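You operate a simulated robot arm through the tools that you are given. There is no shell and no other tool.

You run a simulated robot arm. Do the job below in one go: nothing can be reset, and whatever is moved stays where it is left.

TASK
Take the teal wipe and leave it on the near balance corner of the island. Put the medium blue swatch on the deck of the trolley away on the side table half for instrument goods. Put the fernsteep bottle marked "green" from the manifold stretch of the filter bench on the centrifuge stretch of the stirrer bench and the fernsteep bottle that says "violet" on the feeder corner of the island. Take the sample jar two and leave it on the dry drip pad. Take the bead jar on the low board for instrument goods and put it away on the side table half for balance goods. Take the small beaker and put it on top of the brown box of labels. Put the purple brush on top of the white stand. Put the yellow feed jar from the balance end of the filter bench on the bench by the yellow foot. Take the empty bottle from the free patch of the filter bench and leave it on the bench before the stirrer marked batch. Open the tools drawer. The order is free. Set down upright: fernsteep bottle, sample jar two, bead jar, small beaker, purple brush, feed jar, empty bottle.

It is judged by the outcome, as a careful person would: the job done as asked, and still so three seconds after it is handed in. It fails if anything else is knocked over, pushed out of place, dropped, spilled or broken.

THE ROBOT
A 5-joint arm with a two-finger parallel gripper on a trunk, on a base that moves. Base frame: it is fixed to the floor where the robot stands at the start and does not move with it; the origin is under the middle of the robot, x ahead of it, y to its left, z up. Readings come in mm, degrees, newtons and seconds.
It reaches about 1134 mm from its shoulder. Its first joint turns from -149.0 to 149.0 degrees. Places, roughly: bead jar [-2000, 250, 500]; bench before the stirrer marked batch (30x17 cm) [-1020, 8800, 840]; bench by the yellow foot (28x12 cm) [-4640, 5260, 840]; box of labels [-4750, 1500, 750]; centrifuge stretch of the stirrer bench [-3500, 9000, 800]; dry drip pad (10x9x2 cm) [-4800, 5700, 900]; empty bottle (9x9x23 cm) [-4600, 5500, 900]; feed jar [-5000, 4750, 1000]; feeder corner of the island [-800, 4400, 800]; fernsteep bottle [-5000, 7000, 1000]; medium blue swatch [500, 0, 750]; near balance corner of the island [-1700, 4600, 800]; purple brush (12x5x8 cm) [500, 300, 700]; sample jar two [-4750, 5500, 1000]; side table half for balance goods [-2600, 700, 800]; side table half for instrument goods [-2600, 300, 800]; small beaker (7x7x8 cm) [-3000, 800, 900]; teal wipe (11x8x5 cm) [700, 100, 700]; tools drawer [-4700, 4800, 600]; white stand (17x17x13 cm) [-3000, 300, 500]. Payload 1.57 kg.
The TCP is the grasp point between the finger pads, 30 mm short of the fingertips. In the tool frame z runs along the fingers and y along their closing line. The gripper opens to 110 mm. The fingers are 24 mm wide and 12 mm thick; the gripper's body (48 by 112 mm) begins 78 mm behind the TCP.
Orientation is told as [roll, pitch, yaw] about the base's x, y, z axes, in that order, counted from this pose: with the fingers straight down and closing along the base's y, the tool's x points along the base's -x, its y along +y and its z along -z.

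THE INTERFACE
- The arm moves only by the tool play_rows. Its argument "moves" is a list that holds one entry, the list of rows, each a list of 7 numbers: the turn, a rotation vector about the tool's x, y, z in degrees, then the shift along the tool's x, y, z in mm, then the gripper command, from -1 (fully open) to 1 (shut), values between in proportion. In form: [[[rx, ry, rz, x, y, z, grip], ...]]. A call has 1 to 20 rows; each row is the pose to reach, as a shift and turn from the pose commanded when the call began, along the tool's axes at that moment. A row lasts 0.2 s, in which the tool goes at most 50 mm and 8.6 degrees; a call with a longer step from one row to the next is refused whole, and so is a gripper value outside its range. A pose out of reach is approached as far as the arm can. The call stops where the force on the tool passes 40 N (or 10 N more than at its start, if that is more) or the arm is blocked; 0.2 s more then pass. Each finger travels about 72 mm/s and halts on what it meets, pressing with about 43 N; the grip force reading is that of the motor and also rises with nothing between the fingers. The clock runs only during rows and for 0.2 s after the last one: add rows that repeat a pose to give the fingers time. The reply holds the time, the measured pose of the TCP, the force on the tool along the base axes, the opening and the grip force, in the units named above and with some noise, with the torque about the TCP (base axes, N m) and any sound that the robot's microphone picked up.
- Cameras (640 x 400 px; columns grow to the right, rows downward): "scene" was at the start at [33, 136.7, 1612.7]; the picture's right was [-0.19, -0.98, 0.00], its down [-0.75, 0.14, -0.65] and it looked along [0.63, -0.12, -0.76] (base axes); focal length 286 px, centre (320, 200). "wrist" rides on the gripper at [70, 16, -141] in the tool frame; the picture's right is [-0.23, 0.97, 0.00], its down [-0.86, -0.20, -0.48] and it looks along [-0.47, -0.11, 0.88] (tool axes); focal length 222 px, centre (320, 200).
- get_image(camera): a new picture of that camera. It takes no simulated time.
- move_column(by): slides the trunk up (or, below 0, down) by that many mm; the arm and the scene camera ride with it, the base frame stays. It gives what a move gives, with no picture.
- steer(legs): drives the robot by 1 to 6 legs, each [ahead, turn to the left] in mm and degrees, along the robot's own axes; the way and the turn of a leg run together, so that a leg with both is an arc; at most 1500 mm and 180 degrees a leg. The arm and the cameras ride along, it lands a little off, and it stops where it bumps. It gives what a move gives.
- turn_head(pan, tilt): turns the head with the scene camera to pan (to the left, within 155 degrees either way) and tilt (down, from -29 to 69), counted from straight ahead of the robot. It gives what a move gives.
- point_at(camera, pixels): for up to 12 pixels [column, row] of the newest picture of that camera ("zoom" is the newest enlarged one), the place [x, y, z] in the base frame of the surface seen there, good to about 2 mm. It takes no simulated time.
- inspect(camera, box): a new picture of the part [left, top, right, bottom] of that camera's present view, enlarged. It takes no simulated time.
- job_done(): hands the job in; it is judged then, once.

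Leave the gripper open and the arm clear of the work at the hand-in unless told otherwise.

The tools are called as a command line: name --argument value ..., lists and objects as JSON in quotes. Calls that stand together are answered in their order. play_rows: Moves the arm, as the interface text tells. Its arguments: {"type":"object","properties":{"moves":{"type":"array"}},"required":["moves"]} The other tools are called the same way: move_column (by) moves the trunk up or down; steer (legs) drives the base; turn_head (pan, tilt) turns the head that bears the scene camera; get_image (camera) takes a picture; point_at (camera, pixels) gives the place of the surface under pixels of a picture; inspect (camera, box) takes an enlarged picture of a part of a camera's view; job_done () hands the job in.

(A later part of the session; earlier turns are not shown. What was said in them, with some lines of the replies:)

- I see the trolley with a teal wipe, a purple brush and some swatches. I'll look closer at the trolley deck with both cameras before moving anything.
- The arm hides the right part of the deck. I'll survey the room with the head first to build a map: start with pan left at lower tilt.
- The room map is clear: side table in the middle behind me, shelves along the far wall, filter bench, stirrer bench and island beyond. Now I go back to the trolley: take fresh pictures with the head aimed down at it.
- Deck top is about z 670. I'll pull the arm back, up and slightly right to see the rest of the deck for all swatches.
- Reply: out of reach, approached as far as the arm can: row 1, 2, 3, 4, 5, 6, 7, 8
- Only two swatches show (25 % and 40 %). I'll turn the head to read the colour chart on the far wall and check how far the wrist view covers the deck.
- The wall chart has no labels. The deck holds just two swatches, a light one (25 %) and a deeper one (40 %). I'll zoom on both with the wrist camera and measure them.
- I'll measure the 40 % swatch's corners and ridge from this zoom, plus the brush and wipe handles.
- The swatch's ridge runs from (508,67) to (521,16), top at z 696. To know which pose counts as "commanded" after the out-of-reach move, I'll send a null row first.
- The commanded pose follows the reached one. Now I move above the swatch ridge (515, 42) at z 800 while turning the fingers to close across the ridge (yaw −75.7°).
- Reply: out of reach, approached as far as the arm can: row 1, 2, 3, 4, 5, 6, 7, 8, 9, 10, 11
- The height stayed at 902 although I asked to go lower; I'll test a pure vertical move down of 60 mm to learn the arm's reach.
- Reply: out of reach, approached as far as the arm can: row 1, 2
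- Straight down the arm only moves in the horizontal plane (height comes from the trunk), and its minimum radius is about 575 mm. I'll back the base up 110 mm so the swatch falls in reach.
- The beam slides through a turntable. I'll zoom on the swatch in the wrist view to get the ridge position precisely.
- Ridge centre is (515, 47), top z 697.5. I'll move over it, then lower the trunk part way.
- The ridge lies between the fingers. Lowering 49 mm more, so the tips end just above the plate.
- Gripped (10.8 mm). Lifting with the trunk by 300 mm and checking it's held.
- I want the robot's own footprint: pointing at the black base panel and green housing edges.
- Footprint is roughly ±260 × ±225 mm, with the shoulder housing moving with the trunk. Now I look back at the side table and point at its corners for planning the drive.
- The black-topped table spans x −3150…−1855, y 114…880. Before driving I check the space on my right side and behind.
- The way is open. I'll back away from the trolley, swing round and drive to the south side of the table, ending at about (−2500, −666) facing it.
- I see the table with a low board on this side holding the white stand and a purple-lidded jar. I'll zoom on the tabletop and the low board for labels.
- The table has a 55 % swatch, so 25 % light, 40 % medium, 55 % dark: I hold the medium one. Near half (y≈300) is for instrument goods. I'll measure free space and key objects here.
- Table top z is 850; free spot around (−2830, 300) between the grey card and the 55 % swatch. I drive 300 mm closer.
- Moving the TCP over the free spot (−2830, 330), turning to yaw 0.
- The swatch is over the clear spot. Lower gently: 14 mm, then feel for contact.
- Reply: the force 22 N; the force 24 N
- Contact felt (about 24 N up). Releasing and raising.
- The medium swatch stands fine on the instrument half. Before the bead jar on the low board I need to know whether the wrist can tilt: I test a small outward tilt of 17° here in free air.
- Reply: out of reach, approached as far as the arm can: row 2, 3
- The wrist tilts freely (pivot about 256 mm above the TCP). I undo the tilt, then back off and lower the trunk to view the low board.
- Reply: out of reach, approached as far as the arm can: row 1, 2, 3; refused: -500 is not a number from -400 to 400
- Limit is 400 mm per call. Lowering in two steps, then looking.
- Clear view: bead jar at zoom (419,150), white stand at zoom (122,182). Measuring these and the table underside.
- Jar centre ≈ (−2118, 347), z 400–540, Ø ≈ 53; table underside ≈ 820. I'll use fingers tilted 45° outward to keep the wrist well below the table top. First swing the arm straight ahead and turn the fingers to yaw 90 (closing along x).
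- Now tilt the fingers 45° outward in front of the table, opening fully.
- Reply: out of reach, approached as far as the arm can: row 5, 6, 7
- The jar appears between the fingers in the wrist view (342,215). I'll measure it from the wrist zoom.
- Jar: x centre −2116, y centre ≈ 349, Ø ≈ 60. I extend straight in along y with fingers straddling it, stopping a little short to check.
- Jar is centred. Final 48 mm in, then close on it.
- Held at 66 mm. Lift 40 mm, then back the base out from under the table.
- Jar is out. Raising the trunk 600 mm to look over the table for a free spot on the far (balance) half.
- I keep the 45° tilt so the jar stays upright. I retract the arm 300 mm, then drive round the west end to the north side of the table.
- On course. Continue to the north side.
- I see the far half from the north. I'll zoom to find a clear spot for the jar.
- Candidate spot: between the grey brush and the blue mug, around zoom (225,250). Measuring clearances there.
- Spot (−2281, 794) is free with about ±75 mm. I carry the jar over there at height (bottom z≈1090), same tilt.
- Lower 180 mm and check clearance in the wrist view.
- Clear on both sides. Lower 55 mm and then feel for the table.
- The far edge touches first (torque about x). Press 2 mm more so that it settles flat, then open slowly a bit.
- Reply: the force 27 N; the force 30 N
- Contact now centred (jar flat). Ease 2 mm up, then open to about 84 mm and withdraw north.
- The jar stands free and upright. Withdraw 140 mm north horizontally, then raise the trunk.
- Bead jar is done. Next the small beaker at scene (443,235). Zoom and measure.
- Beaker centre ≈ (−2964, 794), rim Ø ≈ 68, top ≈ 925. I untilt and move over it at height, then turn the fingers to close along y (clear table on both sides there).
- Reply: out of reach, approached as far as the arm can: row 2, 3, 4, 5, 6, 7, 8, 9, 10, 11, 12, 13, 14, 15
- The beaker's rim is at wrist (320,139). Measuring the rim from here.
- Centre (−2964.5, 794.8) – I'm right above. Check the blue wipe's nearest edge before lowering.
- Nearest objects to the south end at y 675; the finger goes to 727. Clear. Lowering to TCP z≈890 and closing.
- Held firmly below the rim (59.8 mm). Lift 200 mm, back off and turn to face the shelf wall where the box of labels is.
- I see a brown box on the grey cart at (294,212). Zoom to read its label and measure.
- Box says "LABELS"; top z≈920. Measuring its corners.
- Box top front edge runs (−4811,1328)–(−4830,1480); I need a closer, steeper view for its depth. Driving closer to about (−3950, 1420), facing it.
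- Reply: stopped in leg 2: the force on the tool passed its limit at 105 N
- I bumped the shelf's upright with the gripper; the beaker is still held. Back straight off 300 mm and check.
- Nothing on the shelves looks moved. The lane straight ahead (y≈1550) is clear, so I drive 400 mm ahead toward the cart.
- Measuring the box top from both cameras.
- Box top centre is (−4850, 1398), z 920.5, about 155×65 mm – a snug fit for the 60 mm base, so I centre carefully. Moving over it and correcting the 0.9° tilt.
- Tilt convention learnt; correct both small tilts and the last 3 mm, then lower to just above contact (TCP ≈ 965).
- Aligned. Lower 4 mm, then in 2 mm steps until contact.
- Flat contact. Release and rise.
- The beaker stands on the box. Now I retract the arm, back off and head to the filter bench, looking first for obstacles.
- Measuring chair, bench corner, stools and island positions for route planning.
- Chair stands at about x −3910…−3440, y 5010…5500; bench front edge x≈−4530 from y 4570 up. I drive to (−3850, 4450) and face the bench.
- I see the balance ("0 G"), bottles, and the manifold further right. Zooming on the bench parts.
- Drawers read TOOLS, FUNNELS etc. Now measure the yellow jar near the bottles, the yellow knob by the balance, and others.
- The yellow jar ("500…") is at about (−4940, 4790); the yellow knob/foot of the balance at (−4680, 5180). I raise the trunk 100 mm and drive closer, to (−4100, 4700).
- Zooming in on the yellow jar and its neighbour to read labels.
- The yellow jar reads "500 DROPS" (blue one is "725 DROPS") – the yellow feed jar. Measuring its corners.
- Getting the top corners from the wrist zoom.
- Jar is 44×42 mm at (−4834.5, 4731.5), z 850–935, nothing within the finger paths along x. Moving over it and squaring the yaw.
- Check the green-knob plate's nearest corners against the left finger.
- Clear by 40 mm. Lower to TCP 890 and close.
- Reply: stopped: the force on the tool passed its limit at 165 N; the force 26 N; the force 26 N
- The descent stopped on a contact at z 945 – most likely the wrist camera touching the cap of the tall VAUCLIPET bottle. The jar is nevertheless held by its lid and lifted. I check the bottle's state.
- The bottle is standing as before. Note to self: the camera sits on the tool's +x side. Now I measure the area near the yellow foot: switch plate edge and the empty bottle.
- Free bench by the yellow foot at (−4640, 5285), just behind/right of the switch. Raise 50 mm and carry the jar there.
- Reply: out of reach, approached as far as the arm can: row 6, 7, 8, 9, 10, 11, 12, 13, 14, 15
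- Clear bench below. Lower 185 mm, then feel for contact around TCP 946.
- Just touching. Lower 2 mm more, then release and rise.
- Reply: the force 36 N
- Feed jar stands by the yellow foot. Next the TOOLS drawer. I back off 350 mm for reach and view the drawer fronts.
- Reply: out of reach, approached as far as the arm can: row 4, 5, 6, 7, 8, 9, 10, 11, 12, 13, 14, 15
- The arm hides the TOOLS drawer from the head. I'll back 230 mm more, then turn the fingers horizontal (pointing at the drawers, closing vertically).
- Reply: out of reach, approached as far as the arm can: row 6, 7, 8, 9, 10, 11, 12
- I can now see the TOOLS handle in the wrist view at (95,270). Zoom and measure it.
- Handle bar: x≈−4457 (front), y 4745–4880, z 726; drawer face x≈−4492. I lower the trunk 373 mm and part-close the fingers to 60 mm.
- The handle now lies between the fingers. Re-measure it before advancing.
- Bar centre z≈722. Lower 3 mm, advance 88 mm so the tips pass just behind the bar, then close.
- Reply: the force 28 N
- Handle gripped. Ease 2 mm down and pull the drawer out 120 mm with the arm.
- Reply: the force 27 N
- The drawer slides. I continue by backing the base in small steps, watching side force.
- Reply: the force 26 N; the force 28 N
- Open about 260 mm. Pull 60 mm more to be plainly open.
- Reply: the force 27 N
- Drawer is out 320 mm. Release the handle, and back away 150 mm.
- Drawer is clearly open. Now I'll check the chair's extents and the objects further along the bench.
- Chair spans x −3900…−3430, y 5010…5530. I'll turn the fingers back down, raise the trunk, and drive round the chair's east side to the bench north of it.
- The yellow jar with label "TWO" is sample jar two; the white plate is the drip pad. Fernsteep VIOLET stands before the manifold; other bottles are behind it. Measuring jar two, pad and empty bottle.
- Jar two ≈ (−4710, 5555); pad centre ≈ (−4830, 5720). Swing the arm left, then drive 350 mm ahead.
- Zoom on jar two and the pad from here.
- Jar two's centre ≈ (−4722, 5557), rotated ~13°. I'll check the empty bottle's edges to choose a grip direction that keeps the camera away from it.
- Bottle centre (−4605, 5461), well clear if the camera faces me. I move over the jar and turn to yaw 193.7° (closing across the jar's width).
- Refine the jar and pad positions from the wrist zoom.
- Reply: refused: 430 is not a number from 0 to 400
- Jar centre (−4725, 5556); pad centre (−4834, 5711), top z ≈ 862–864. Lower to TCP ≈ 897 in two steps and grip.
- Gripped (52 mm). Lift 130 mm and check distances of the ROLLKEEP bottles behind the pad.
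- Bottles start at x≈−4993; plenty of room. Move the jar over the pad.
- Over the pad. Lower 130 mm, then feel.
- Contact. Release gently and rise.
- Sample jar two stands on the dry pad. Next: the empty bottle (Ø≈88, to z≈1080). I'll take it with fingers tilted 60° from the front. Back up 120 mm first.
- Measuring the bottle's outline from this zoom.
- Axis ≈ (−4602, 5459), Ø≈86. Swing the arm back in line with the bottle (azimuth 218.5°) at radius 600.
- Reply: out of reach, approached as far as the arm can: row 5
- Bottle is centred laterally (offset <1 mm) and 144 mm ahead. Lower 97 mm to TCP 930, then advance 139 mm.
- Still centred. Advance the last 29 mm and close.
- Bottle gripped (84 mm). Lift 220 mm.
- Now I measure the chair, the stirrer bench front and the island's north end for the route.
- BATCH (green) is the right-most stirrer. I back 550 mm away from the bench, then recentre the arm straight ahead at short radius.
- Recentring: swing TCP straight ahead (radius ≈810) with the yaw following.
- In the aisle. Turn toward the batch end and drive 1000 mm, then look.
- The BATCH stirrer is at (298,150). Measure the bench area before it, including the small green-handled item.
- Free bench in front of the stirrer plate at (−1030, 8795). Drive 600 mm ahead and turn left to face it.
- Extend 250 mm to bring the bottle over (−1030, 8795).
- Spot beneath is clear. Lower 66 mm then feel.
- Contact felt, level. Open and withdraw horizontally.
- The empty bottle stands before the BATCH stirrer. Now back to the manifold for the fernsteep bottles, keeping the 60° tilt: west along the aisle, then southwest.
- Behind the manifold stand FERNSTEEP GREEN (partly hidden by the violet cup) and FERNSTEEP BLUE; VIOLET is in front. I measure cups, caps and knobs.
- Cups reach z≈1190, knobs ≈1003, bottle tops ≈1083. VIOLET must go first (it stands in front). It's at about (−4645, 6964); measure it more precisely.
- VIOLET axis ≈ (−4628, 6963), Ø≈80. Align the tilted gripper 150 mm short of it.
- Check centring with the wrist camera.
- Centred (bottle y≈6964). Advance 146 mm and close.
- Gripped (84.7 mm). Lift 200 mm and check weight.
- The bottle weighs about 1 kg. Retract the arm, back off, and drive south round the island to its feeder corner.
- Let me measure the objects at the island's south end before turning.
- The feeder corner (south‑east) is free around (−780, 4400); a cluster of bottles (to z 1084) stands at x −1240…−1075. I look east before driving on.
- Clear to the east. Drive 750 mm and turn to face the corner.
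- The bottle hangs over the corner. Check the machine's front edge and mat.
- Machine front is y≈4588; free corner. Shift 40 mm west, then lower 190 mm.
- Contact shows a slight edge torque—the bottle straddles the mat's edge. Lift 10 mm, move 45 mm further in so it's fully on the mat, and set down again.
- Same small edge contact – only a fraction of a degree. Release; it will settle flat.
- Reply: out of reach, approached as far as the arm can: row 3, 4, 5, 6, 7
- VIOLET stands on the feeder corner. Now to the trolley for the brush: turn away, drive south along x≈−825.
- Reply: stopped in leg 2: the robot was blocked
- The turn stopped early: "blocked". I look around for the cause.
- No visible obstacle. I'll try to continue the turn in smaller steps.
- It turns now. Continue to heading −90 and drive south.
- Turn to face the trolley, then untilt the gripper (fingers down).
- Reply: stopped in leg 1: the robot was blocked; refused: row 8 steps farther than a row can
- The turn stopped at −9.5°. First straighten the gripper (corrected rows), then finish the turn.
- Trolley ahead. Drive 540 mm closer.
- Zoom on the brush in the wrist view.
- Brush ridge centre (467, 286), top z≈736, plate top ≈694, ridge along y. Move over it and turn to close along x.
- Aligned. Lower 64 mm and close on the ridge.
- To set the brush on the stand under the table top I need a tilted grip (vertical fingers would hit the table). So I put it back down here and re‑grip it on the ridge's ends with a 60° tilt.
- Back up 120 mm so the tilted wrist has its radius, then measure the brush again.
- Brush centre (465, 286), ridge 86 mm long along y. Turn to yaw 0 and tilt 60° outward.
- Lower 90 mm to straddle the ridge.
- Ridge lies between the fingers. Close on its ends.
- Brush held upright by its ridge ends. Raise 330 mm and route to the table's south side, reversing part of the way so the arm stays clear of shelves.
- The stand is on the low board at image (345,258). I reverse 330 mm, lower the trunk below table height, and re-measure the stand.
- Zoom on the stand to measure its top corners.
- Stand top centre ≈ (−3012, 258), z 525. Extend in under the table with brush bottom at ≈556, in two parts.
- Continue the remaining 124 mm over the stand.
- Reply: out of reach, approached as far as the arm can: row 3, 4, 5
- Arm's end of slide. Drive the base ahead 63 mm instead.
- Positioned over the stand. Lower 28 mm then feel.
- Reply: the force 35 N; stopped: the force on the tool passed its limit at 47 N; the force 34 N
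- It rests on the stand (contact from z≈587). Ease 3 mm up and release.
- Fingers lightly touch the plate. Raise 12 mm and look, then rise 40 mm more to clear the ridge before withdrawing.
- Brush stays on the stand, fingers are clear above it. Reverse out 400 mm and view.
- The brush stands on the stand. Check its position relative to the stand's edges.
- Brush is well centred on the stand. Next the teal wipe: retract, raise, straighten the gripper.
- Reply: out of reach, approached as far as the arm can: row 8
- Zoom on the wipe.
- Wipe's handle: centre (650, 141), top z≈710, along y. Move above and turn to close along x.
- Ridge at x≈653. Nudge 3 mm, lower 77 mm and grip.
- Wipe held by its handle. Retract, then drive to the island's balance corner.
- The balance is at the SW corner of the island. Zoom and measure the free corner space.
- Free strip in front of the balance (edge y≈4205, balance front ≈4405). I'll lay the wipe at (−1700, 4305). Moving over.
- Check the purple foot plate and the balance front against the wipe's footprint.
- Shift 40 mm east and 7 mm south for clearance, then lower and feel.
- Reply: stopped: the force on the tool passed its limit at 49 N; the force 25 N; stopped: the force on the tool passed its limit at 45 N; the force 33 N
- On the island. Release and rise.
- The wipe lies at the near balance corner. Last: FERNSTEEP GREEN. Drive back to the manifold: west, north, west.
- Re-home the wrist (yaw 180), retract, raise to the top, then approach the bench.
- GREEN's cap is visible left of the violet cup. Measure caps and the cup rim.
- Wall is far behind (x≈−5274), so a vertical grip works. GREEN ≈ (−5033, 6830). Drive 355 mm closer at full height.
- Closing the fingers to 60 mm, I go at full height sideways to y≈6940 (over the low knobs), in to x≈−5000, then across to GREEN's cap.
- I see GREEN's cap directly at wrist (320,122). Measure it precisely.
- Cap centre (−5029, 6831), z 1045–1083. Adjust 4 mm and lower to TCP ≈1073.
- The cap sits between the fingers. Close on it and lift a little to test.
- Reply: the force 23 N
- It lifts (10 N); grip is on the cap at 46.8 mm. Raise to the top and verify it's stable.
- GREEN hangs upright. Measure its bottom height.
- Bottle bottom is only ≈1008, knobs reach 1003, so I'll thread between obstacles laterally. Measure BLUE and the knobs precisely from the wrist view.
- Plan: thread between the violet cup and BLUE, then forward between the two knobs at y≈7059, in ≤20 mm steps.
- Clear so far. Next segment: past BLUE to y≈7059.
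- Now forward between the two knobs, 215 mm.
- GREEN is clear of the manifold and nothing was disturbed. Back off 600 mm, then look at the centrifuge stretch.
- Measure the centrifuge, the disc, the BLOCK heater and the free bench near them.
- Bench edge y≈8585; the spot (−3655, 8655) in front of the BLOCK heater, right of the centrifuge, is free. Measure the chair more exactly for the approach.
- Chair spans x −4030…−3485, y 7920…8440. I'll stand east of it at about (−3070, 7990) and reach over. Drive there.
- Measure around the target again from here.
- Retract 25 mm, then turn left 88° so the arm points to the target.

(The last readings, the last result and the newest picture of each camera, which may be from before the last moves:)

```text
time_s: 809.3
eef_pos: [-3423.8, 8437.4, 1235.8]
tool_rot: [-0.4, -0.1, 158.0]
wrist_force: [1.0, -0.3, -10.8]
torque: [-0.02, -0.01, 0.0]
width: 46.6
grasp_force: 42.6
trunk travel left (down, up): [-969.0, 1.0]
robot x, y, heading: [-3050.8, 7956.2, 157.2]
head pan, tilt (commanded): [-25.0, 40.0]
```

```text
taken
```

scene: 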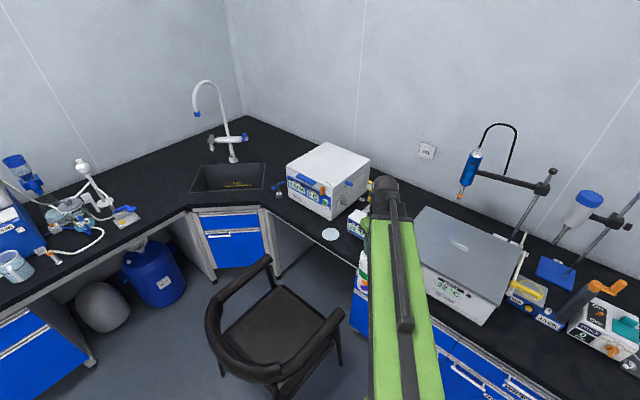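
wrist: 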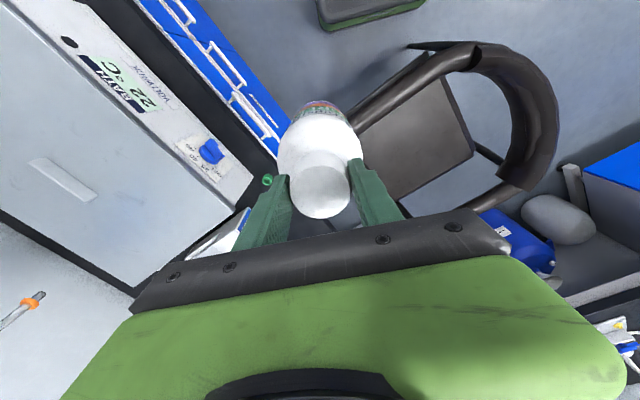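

Extend to (−3648, 8650) at height.

play_rows --moves '[[[0, 0, 0, -24, -9, 0, 1], [0, 0, 0, -48, -19, 0, 1], [0, 0, 0, -72, -28, 0, 1], [0, 0, 0, -96, -37, 0, 1], [0, 0, 0, -120, -47, 0, 1], [0, 0, 0, -145, -56, 0, 1], [0, 0, 0, -169, -65, 0, 1], [0, 0, 0, -193, -75, 0, 1], [0, 0, 0, -217, -84, 0, 1], [0, 0, 0, -241, -93, 0, 1], [0, 0, 0, -265, -103, 0, 1], [0, 0, 0, -289, -112, 0, 1], [0, 0, 0, -289, -112, 0, 1]]]'

move_column --by -100

get_image --camera "wrist"

get_image --camera "scene"

```text
time_s: 812.1
eef_pos: [-3648.3, 8649.7, 1236.1]
tool_rot: [-0.4, -0.1, 157.8]
wrist_force: [-0.3, -0.4, -10.0]
torque: [-0.01, -0.01, -0.01]
width: 46.4
grasp_force: 43.2
trunk travel left (down, up): [-969.0, 1.0]
robot x, y, heading: [-3050.6, 7957.6, 157.3]
head pan, tilt (commanded): [-25.0, 40.0]
```

```text
time_s: 813.4
eef_pos: [-3648.8, 8648.9, 1136.0]
tool_rot: [-0.3, 0.0, 157.9]
wrist_force: [-0.5, -0.4, -9.9]
torque: [0.03, 0.0, -0.02]
width: 46.5
grasp_force: 43.1
trunk travel left (down, up): [-869.0, 101.0]
robot x, y, heading: [-3052.4, 7958.3, 157.5]
head pan, tilt (commanded): [-25.0, 40.0]
```

```text
taken
```

wrist: 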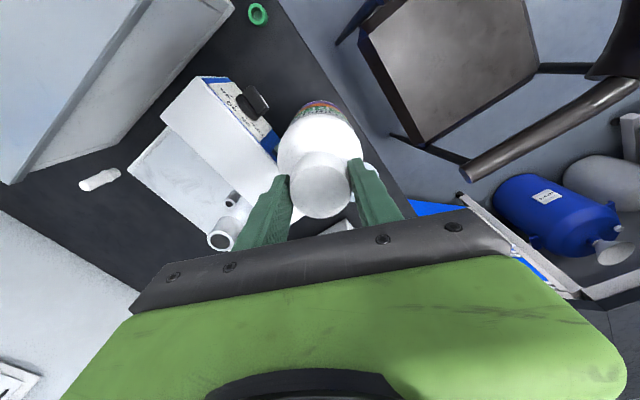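

```text
taken
```

scene: 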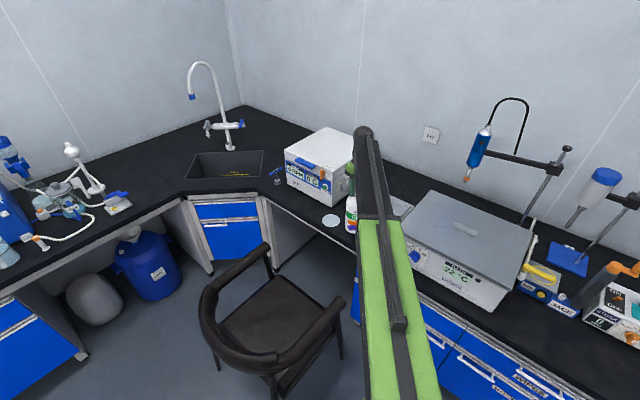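

Alongside the BLOCK heater's front with ~27 mm gap. Lower 50 mm, then in small steps.

move_column --by -50

inspect --camera "scene" --box '[300, 130, 420, 270]'

move_column --by -5

move_column --by -4

```text
time_s: 814.3
eef_pos: [-3647.1, 8648.8, 1086.0]
tool_rot: [-0.3, -0.2, 157.9]
wrist_force: [-0.8, 0.0, -10.2]
torque: [-0.01, 0.0, -0.02]
width: 46.5
grasp_force: 43.1
trunk travel left (down, up): [-819.0, 151.0]
robot x, y, heading: [-3049.6, 7956.3, 157.2]
head pan, tilt (commanded): [-25.0, 40.0]
```

```text
2.86 times, centred on (360, 200) of scene
```

zoom: 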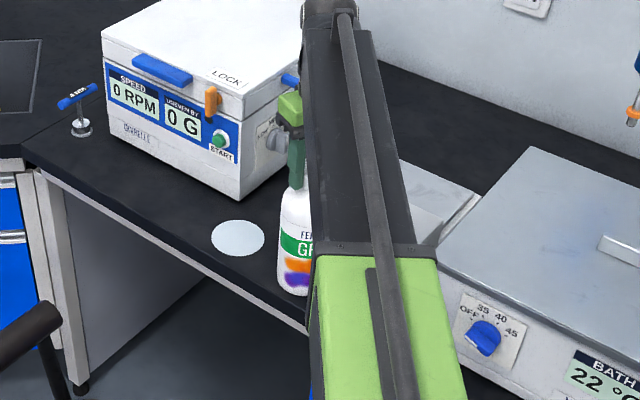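

```text
time_s: 814.9
eef_pos: [-3647.6, 8648.7, 1083.5]
tool_rot: [-0.5, -0.3, 157.8]
wrist_force: [-2.5, 8.7, 27.9]
torque: [0.51, 0.88, -0.07]
width: 46.5
grasp_force: 42.8
trunk travel left (down, up): [-814.0, 156.0]
robot x, y, heading: [-3054.2, 7961.8, 157.1]
head pan, tilt (commanded): [-25.0, 40.0]
```

```text
time_s: 815.5
eef_pos: [-3645.7, 8647.6, 1079.7]
tool_rot: [-0.5, -0.3, 158.0]
wrist_force: [-0.1, 4.3, 34.0]
torque: [-0.66, -0.4, 0.08]
width: 46.1
grasp_force: 43.2
trunk travel left (down, up): [-810.0, 160.0]
robot x, y, heading: [-3049.6, 7957.8, 157.2]
head pan, tilt (commanded): [-25.0, 40.0]
stopped: the force on the tool passed its limit at 41 N (the readings are from after the stop); the commanded pose is now the measured one
```

On the bench. Ease 3 mm up and open.

move_column --by 3

play_rows --moves '[[[0, 0, 0, 0, 0, 0, 0.12], [0, 0, 0, 0, 0, 0, 0.05], [0, 0, 0, 0, 0, 0, -0.1], [0, 0, 0, 0, 0, 0, -0.25], [0, 0, 0, 0, 0, 0, -0.25]]]'

get_image --camera "wrist"

move_column --by 80

get_image --camera "wrist"

```text
time_s: 816.0
eef_pos: [-3646.7, 8648.6, 1079.1]
tool_rot: [-0.5, -0.1, 157.9]
wrist_force: [1.3, -0.7, -2.8]
torque: [-0.49, -0.45, 0.07]
width: 46.5
grasp_force: 43.2
trunk travel left (down, up): [-813.0, 157.0]
robot x, y, heading: [-3051.6, 7958.4, 157.2]
head pan, tilt (commanded): [-25.0, 40.0]
```

```text
time_s: 817.2
eef_pos: [-3646.8, 8648.9, 1080.1]
tool_rot: [-0.4, -0.1, 157.9]
wrist_force: [0.2, -0.1, 0.1]
torque: [0.02, -0.03, 0.02]
width: 68.7
grasp_force: 0.1
trunk travel left (down, up): [-813.0, 157.0]
robot x, y, heading: [-3053.5, 7955.1, 157.1]
head pan, tilt (commanded): [-25.0, 40.0]
```

```text
taken
```

wrist: 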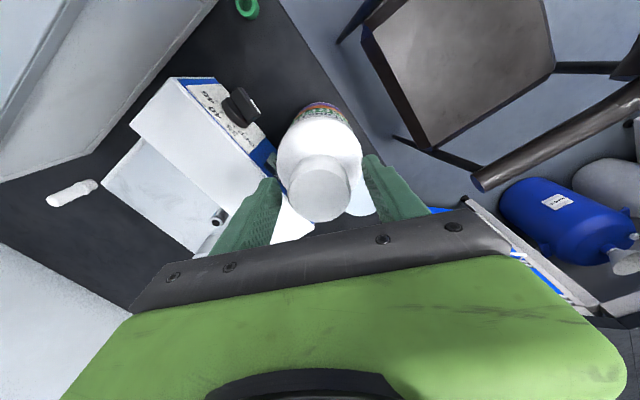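

```text
time_s: 818.4
eef_pos: [-3648.5, 8647.4, 1159.3]
tool_rot: [-0.4, -0.2, 157.9]
wrist_force: [0.3, 1.0, -0.3]
torque: [0.01, 0.01, 0.0]
width: 68.6
grasp_force: 0.0
trunk travel left (down, up): [-893.0, 77.0]
robot x, y, heading: [-3051.5, 7957.2, 157.2]
head pan, tilt (commanded): [-25.0, 40.0]
```

```text
taken
```

wrist: 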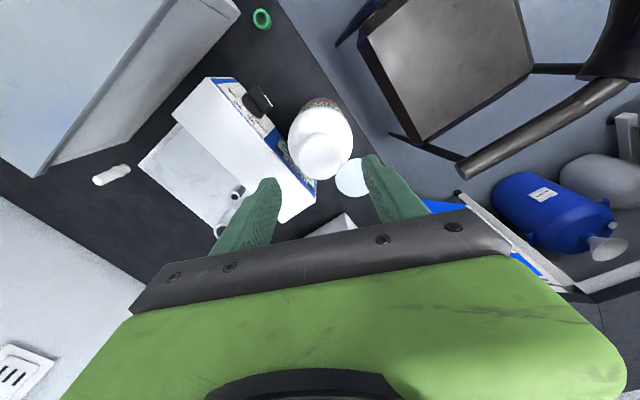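

GREEN stands upright on the centrifuge stretch. Raise and withdraw the arm, then check.

move_column --by 75

play_rows --moves '[[[0, 0, 0, 36, 14, 0, -1], [0, 0, 0, 72, 28, 0, -1], [0, 0, 0, 108, 42, 0, -1], [0, 0, 0, 144, 56, 0, -1], [0, 0, 0, 180, 70, 0, -1], [0, 0, 0, 216, 84, 0, -1], [0, 0, 0, 252, 98, 0, -1], [0, 0, 0, 285, 110, 0, -1], [0, 0, 0, 285, 110, 0, -1]]]'

get_image --camera "scene"

inspect --camera "scene" --box '[270, 120, 430, 260]'

turn_head --pan -105 --tilt 20

get_image --camera "scene"

```text
time_s: 819.5
eef_pos: [-3647.1, 8650.6, 1234.8]
tool_rot: [-0.4, 0.0, 157.9]
wrist_force: [0.1, -0.1, -0.4]
torque: [-0.01, 0.0, 0.0]
width: 68.7
grasp_force: 0.1
trunk travel left (down, up): [-968.0, 2.0]
robot x, y, heading: [-3053.2, 7962.2, 157.2]
head pan, tilt (commanded): [-25.0, 40.0]
```

```text
time_s: 821.5
eef_pos: [-3425.4, 8438.9, 1234.9]
tool_rot: [-0.4, 0.0, 157.9]
wrist_force: [0.1, -0.2, -0.6]
torque: [0.0, -0.01, -0.04]
width: 110.1
grasp_force: 0.0
trunk travel left (down, up): [-968.0, 2.0]
robot x, y, heading: [-3050.6, 7958.7, 157.3]
head pan, tilt (commanded): [-25.0, 40.0]
```

```text
taken
```

scene: 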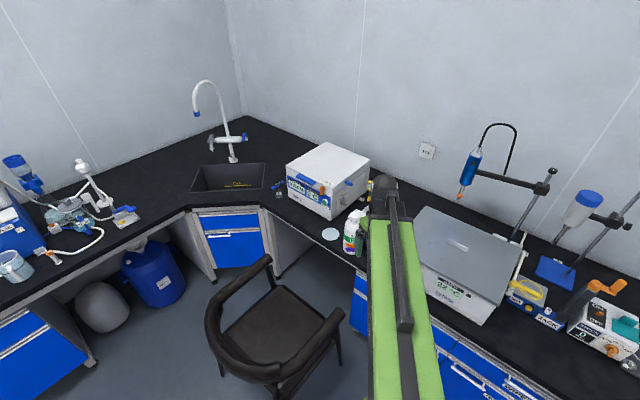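

```text
2.86 times, centred on (350, 190) of scene
```

zoom: 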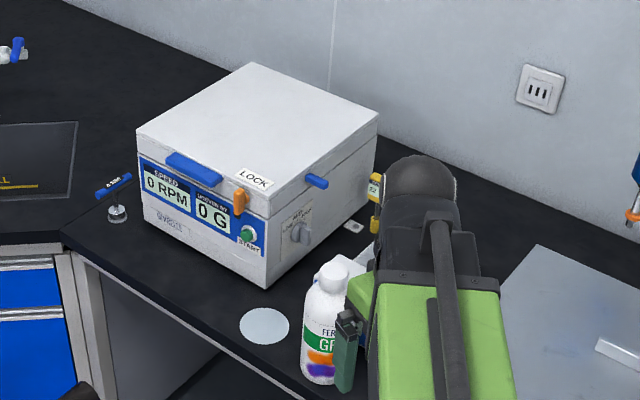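

```text
time_s: 823.0
eef_pos: [-3426.0, 8439.8, 1235.0]
tool_rot: [-0.3, -0.1, 157.9]
wrist_force: [0.0, 0.5, -0.5]
torque: [-0.01, 0.03, 0.02]
width: 110.2
grasp_force: 0.0
trunk travel left (down, up): [-968.0, 2.0]
robot x, y, heading: [-3050.4, 7957.6, 157.2]
head pan, tilt (commanded): [-105.0, 20.0]
```

```text
taken
```

scene: 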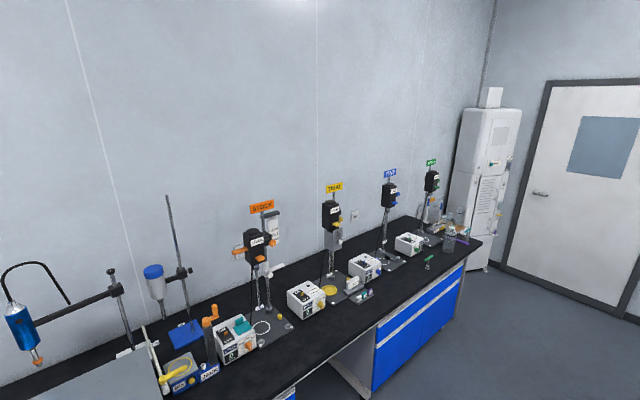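

Empty bottle and GREEN are fine. A check on the filter bench from here with the head turned left.

turn_head --pan 75 --tilt 20

get_image --camera "scene"

inspect --camera "scene" --box '[150, 100, 400, 260]'

turn_head --pan 120 --tilt 20

get_image --camera "scene"

```text
time_s: 825.7
eef_pos: [-3425.5, 8439.3, 1234.6]
tool_rot: [-0.4, -0.1, 158.0]
wrist_force: [0.4, 0.0, 0.0]
torque: [-0.03, -0.02, 0.02]
width: 110.1
grasp_force: 0.1
trunk travel left (down, up): [-968.0, 2.0]
robot x, y, heading: [-3049.8, 7956.3, 157.2]
head pan, tilt (commanded): [75.0, 20.0]
```

```text
taken
```

scene: 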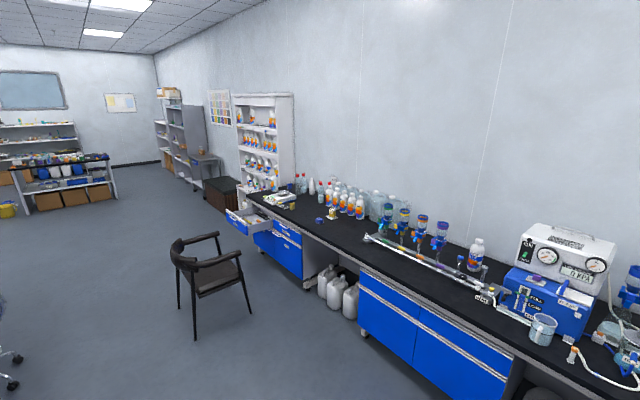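

```text
2.50 times, centred on (275, 180) of scene
```

zoom: 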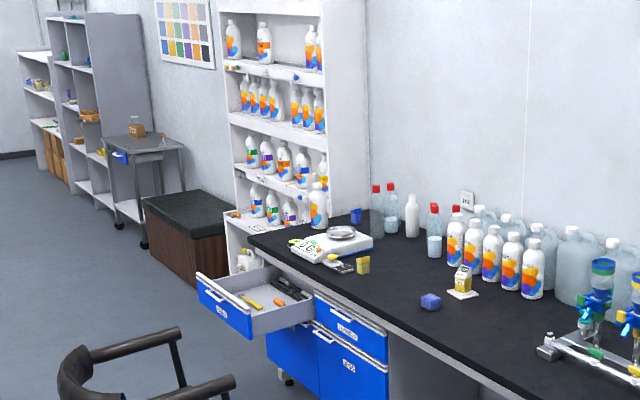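

```text
time_s: 826.8
eef_pos: [-3426.6, 8438.7, 1235.1]
tool_rot: [-0.4, -0.1, 157.9]
wrist_force: [0.5, -0.1, 0.4]
torque: [0.04, -0.03, 0.02]
width: 110.2
grasp_force: 0.0
trunk travel left (down, up): [-968.0, 2.0]
robot x, y, heading: [-3050.8, 7960.7, 157.1]
head pan, tilt (commanded): [120.0, 20.0]
```

```text
taken
```

scene: 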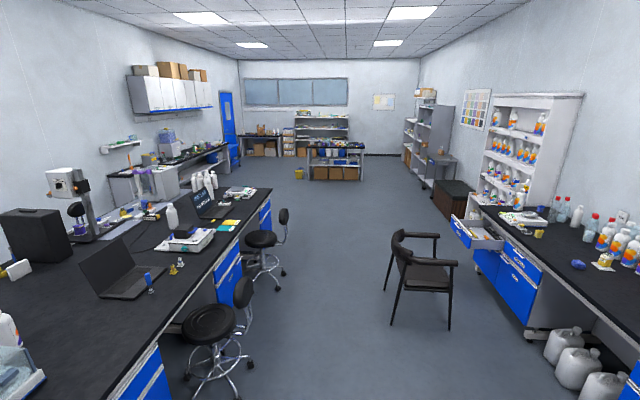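

Everything stands where it should: drawer open, feed jar, jar two on the pad, beaker on the box, bottles upright. I back away 400 mm so the arm is clear of the bench.

steer --legs '[[-400, 0]]'

turn_head --pan -15 --tilt 25

get_image --camera "scene"

turn_head --pan 130 --tilt 20

inspect --camera "scene" --box '[0, 130, 320, 330]'

```text
time_s: 829.3
eef_pos: [-3064.2, 8286.3, 1235.5]
tool_rot: [-0.4, -0.2, 158.2]
wrist_force: [-0.6, -0.3, 0.5]
torque: [-0.02, 0.04, -0.03]
width: 110.0
grasp_force: 0.1
trunk travel left (down, up): [-968.0, 2.0]
robot x, y, heading: [-2684.5, 7807.8, 157.9]
head pan, tilt (commanded): [120.0, 20.0]
```

```text
time_s: 831.5
eef_pos: [-3063.9, 8286.7, 1235.7]
tool_rot: [-0.4, -0.1, 158.2]
wrist_force: [0.1, -0.3, -0.1]
torque: [0.02, -0.01, 0.01]
width: 110.4
grasp_force: 0.0
trunk travel left (down, up): [-968.0, 2.0]
robot x, y, heading: [-2686.0, 7804.1, 157.7]
head pan, tilt (commanded): [-15.0, 25.0]
```

```text
taken
```

scene: 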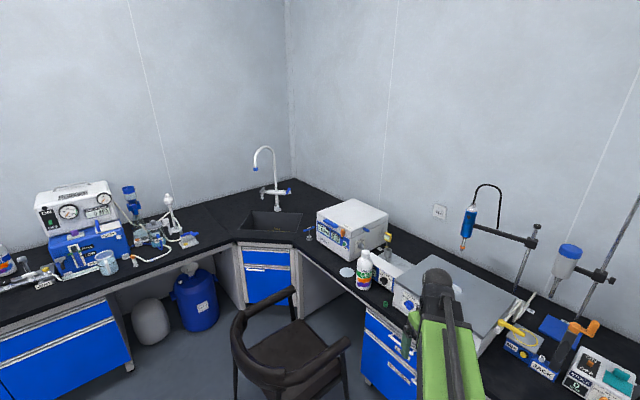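

```text
time_s: 833.8
eef_pos: [-3064.3, 8285.8, 1235.8]
tool_rot: [-0.5, -0.1, 158.2]
wrist_force: [-0.1, -0.1, -0.2]
torque: [0.01, -0.01, 0.0]
width: 109.7
grasp_force: 0.0
trunk travel left (down, up): [-968.0, 2.0]
robot x, y, heading: [-2684.3, 7805.3, 157.8]
head pan, tilt (commanded): [130.0, 20.0]
```

```text
2.00 times, centred on (160, 230) of scene
```

zoom: 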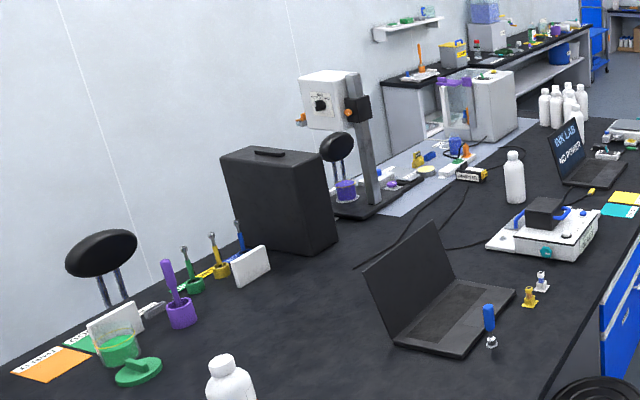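

All items are placed, the drawer is open, the gripper is open and empty, and the arm is clear. Handing in.

job_done

```text
The job is handed in.
```

I finished every part of the job and handed it in. The gripper is open and empty, and the arm is clear of the benches.

| Item | Where it is now |
|---|---|
| Teal wipe | On the island's near balance corner, lying in front of the balance |
| Medium blue swatch (the 40 % one) | On the side table's instrument half |
| Fernsteep "green" bottle | On the centrifuge stretch of the stirrer bench, just right of the centrifuge |
| Fernsteep "violet" bottle | On the island's feeder corner |
| Sample jar two | On the dry drip pad |
| Bead jar | On the side table's balance half |
| Small beaker | On top of the brown box of labels |
| Purple brush | On the white stand on the low board |
| Yellow feed jar | On the bench beside the yellow foot |
| Empty bottle | In front of the stirrer marked batch |
| Tools drawer | Open about 320 mm |

The bottles, jars, beaker and brush were upright when I last looked at them.

**Contacts on the way:**
- **Shelf:** the gripper hit an upright of the shelving next to the label box while I was carrying the beaker. Nothing on the shelves looked moved afterwards.
- **VAUCLIPET bottle:** something stopped me hard as I lowered onto the feed jar, most likely the wrist camera pressing on this bottle's cap. The bottle is still standing, but I did not check for a shift of a few millimetres.
- **Two stopped turns:** the base reported being blocked twice while turning in open floor. I saw nothing in the way, and it turned normally on the next try.
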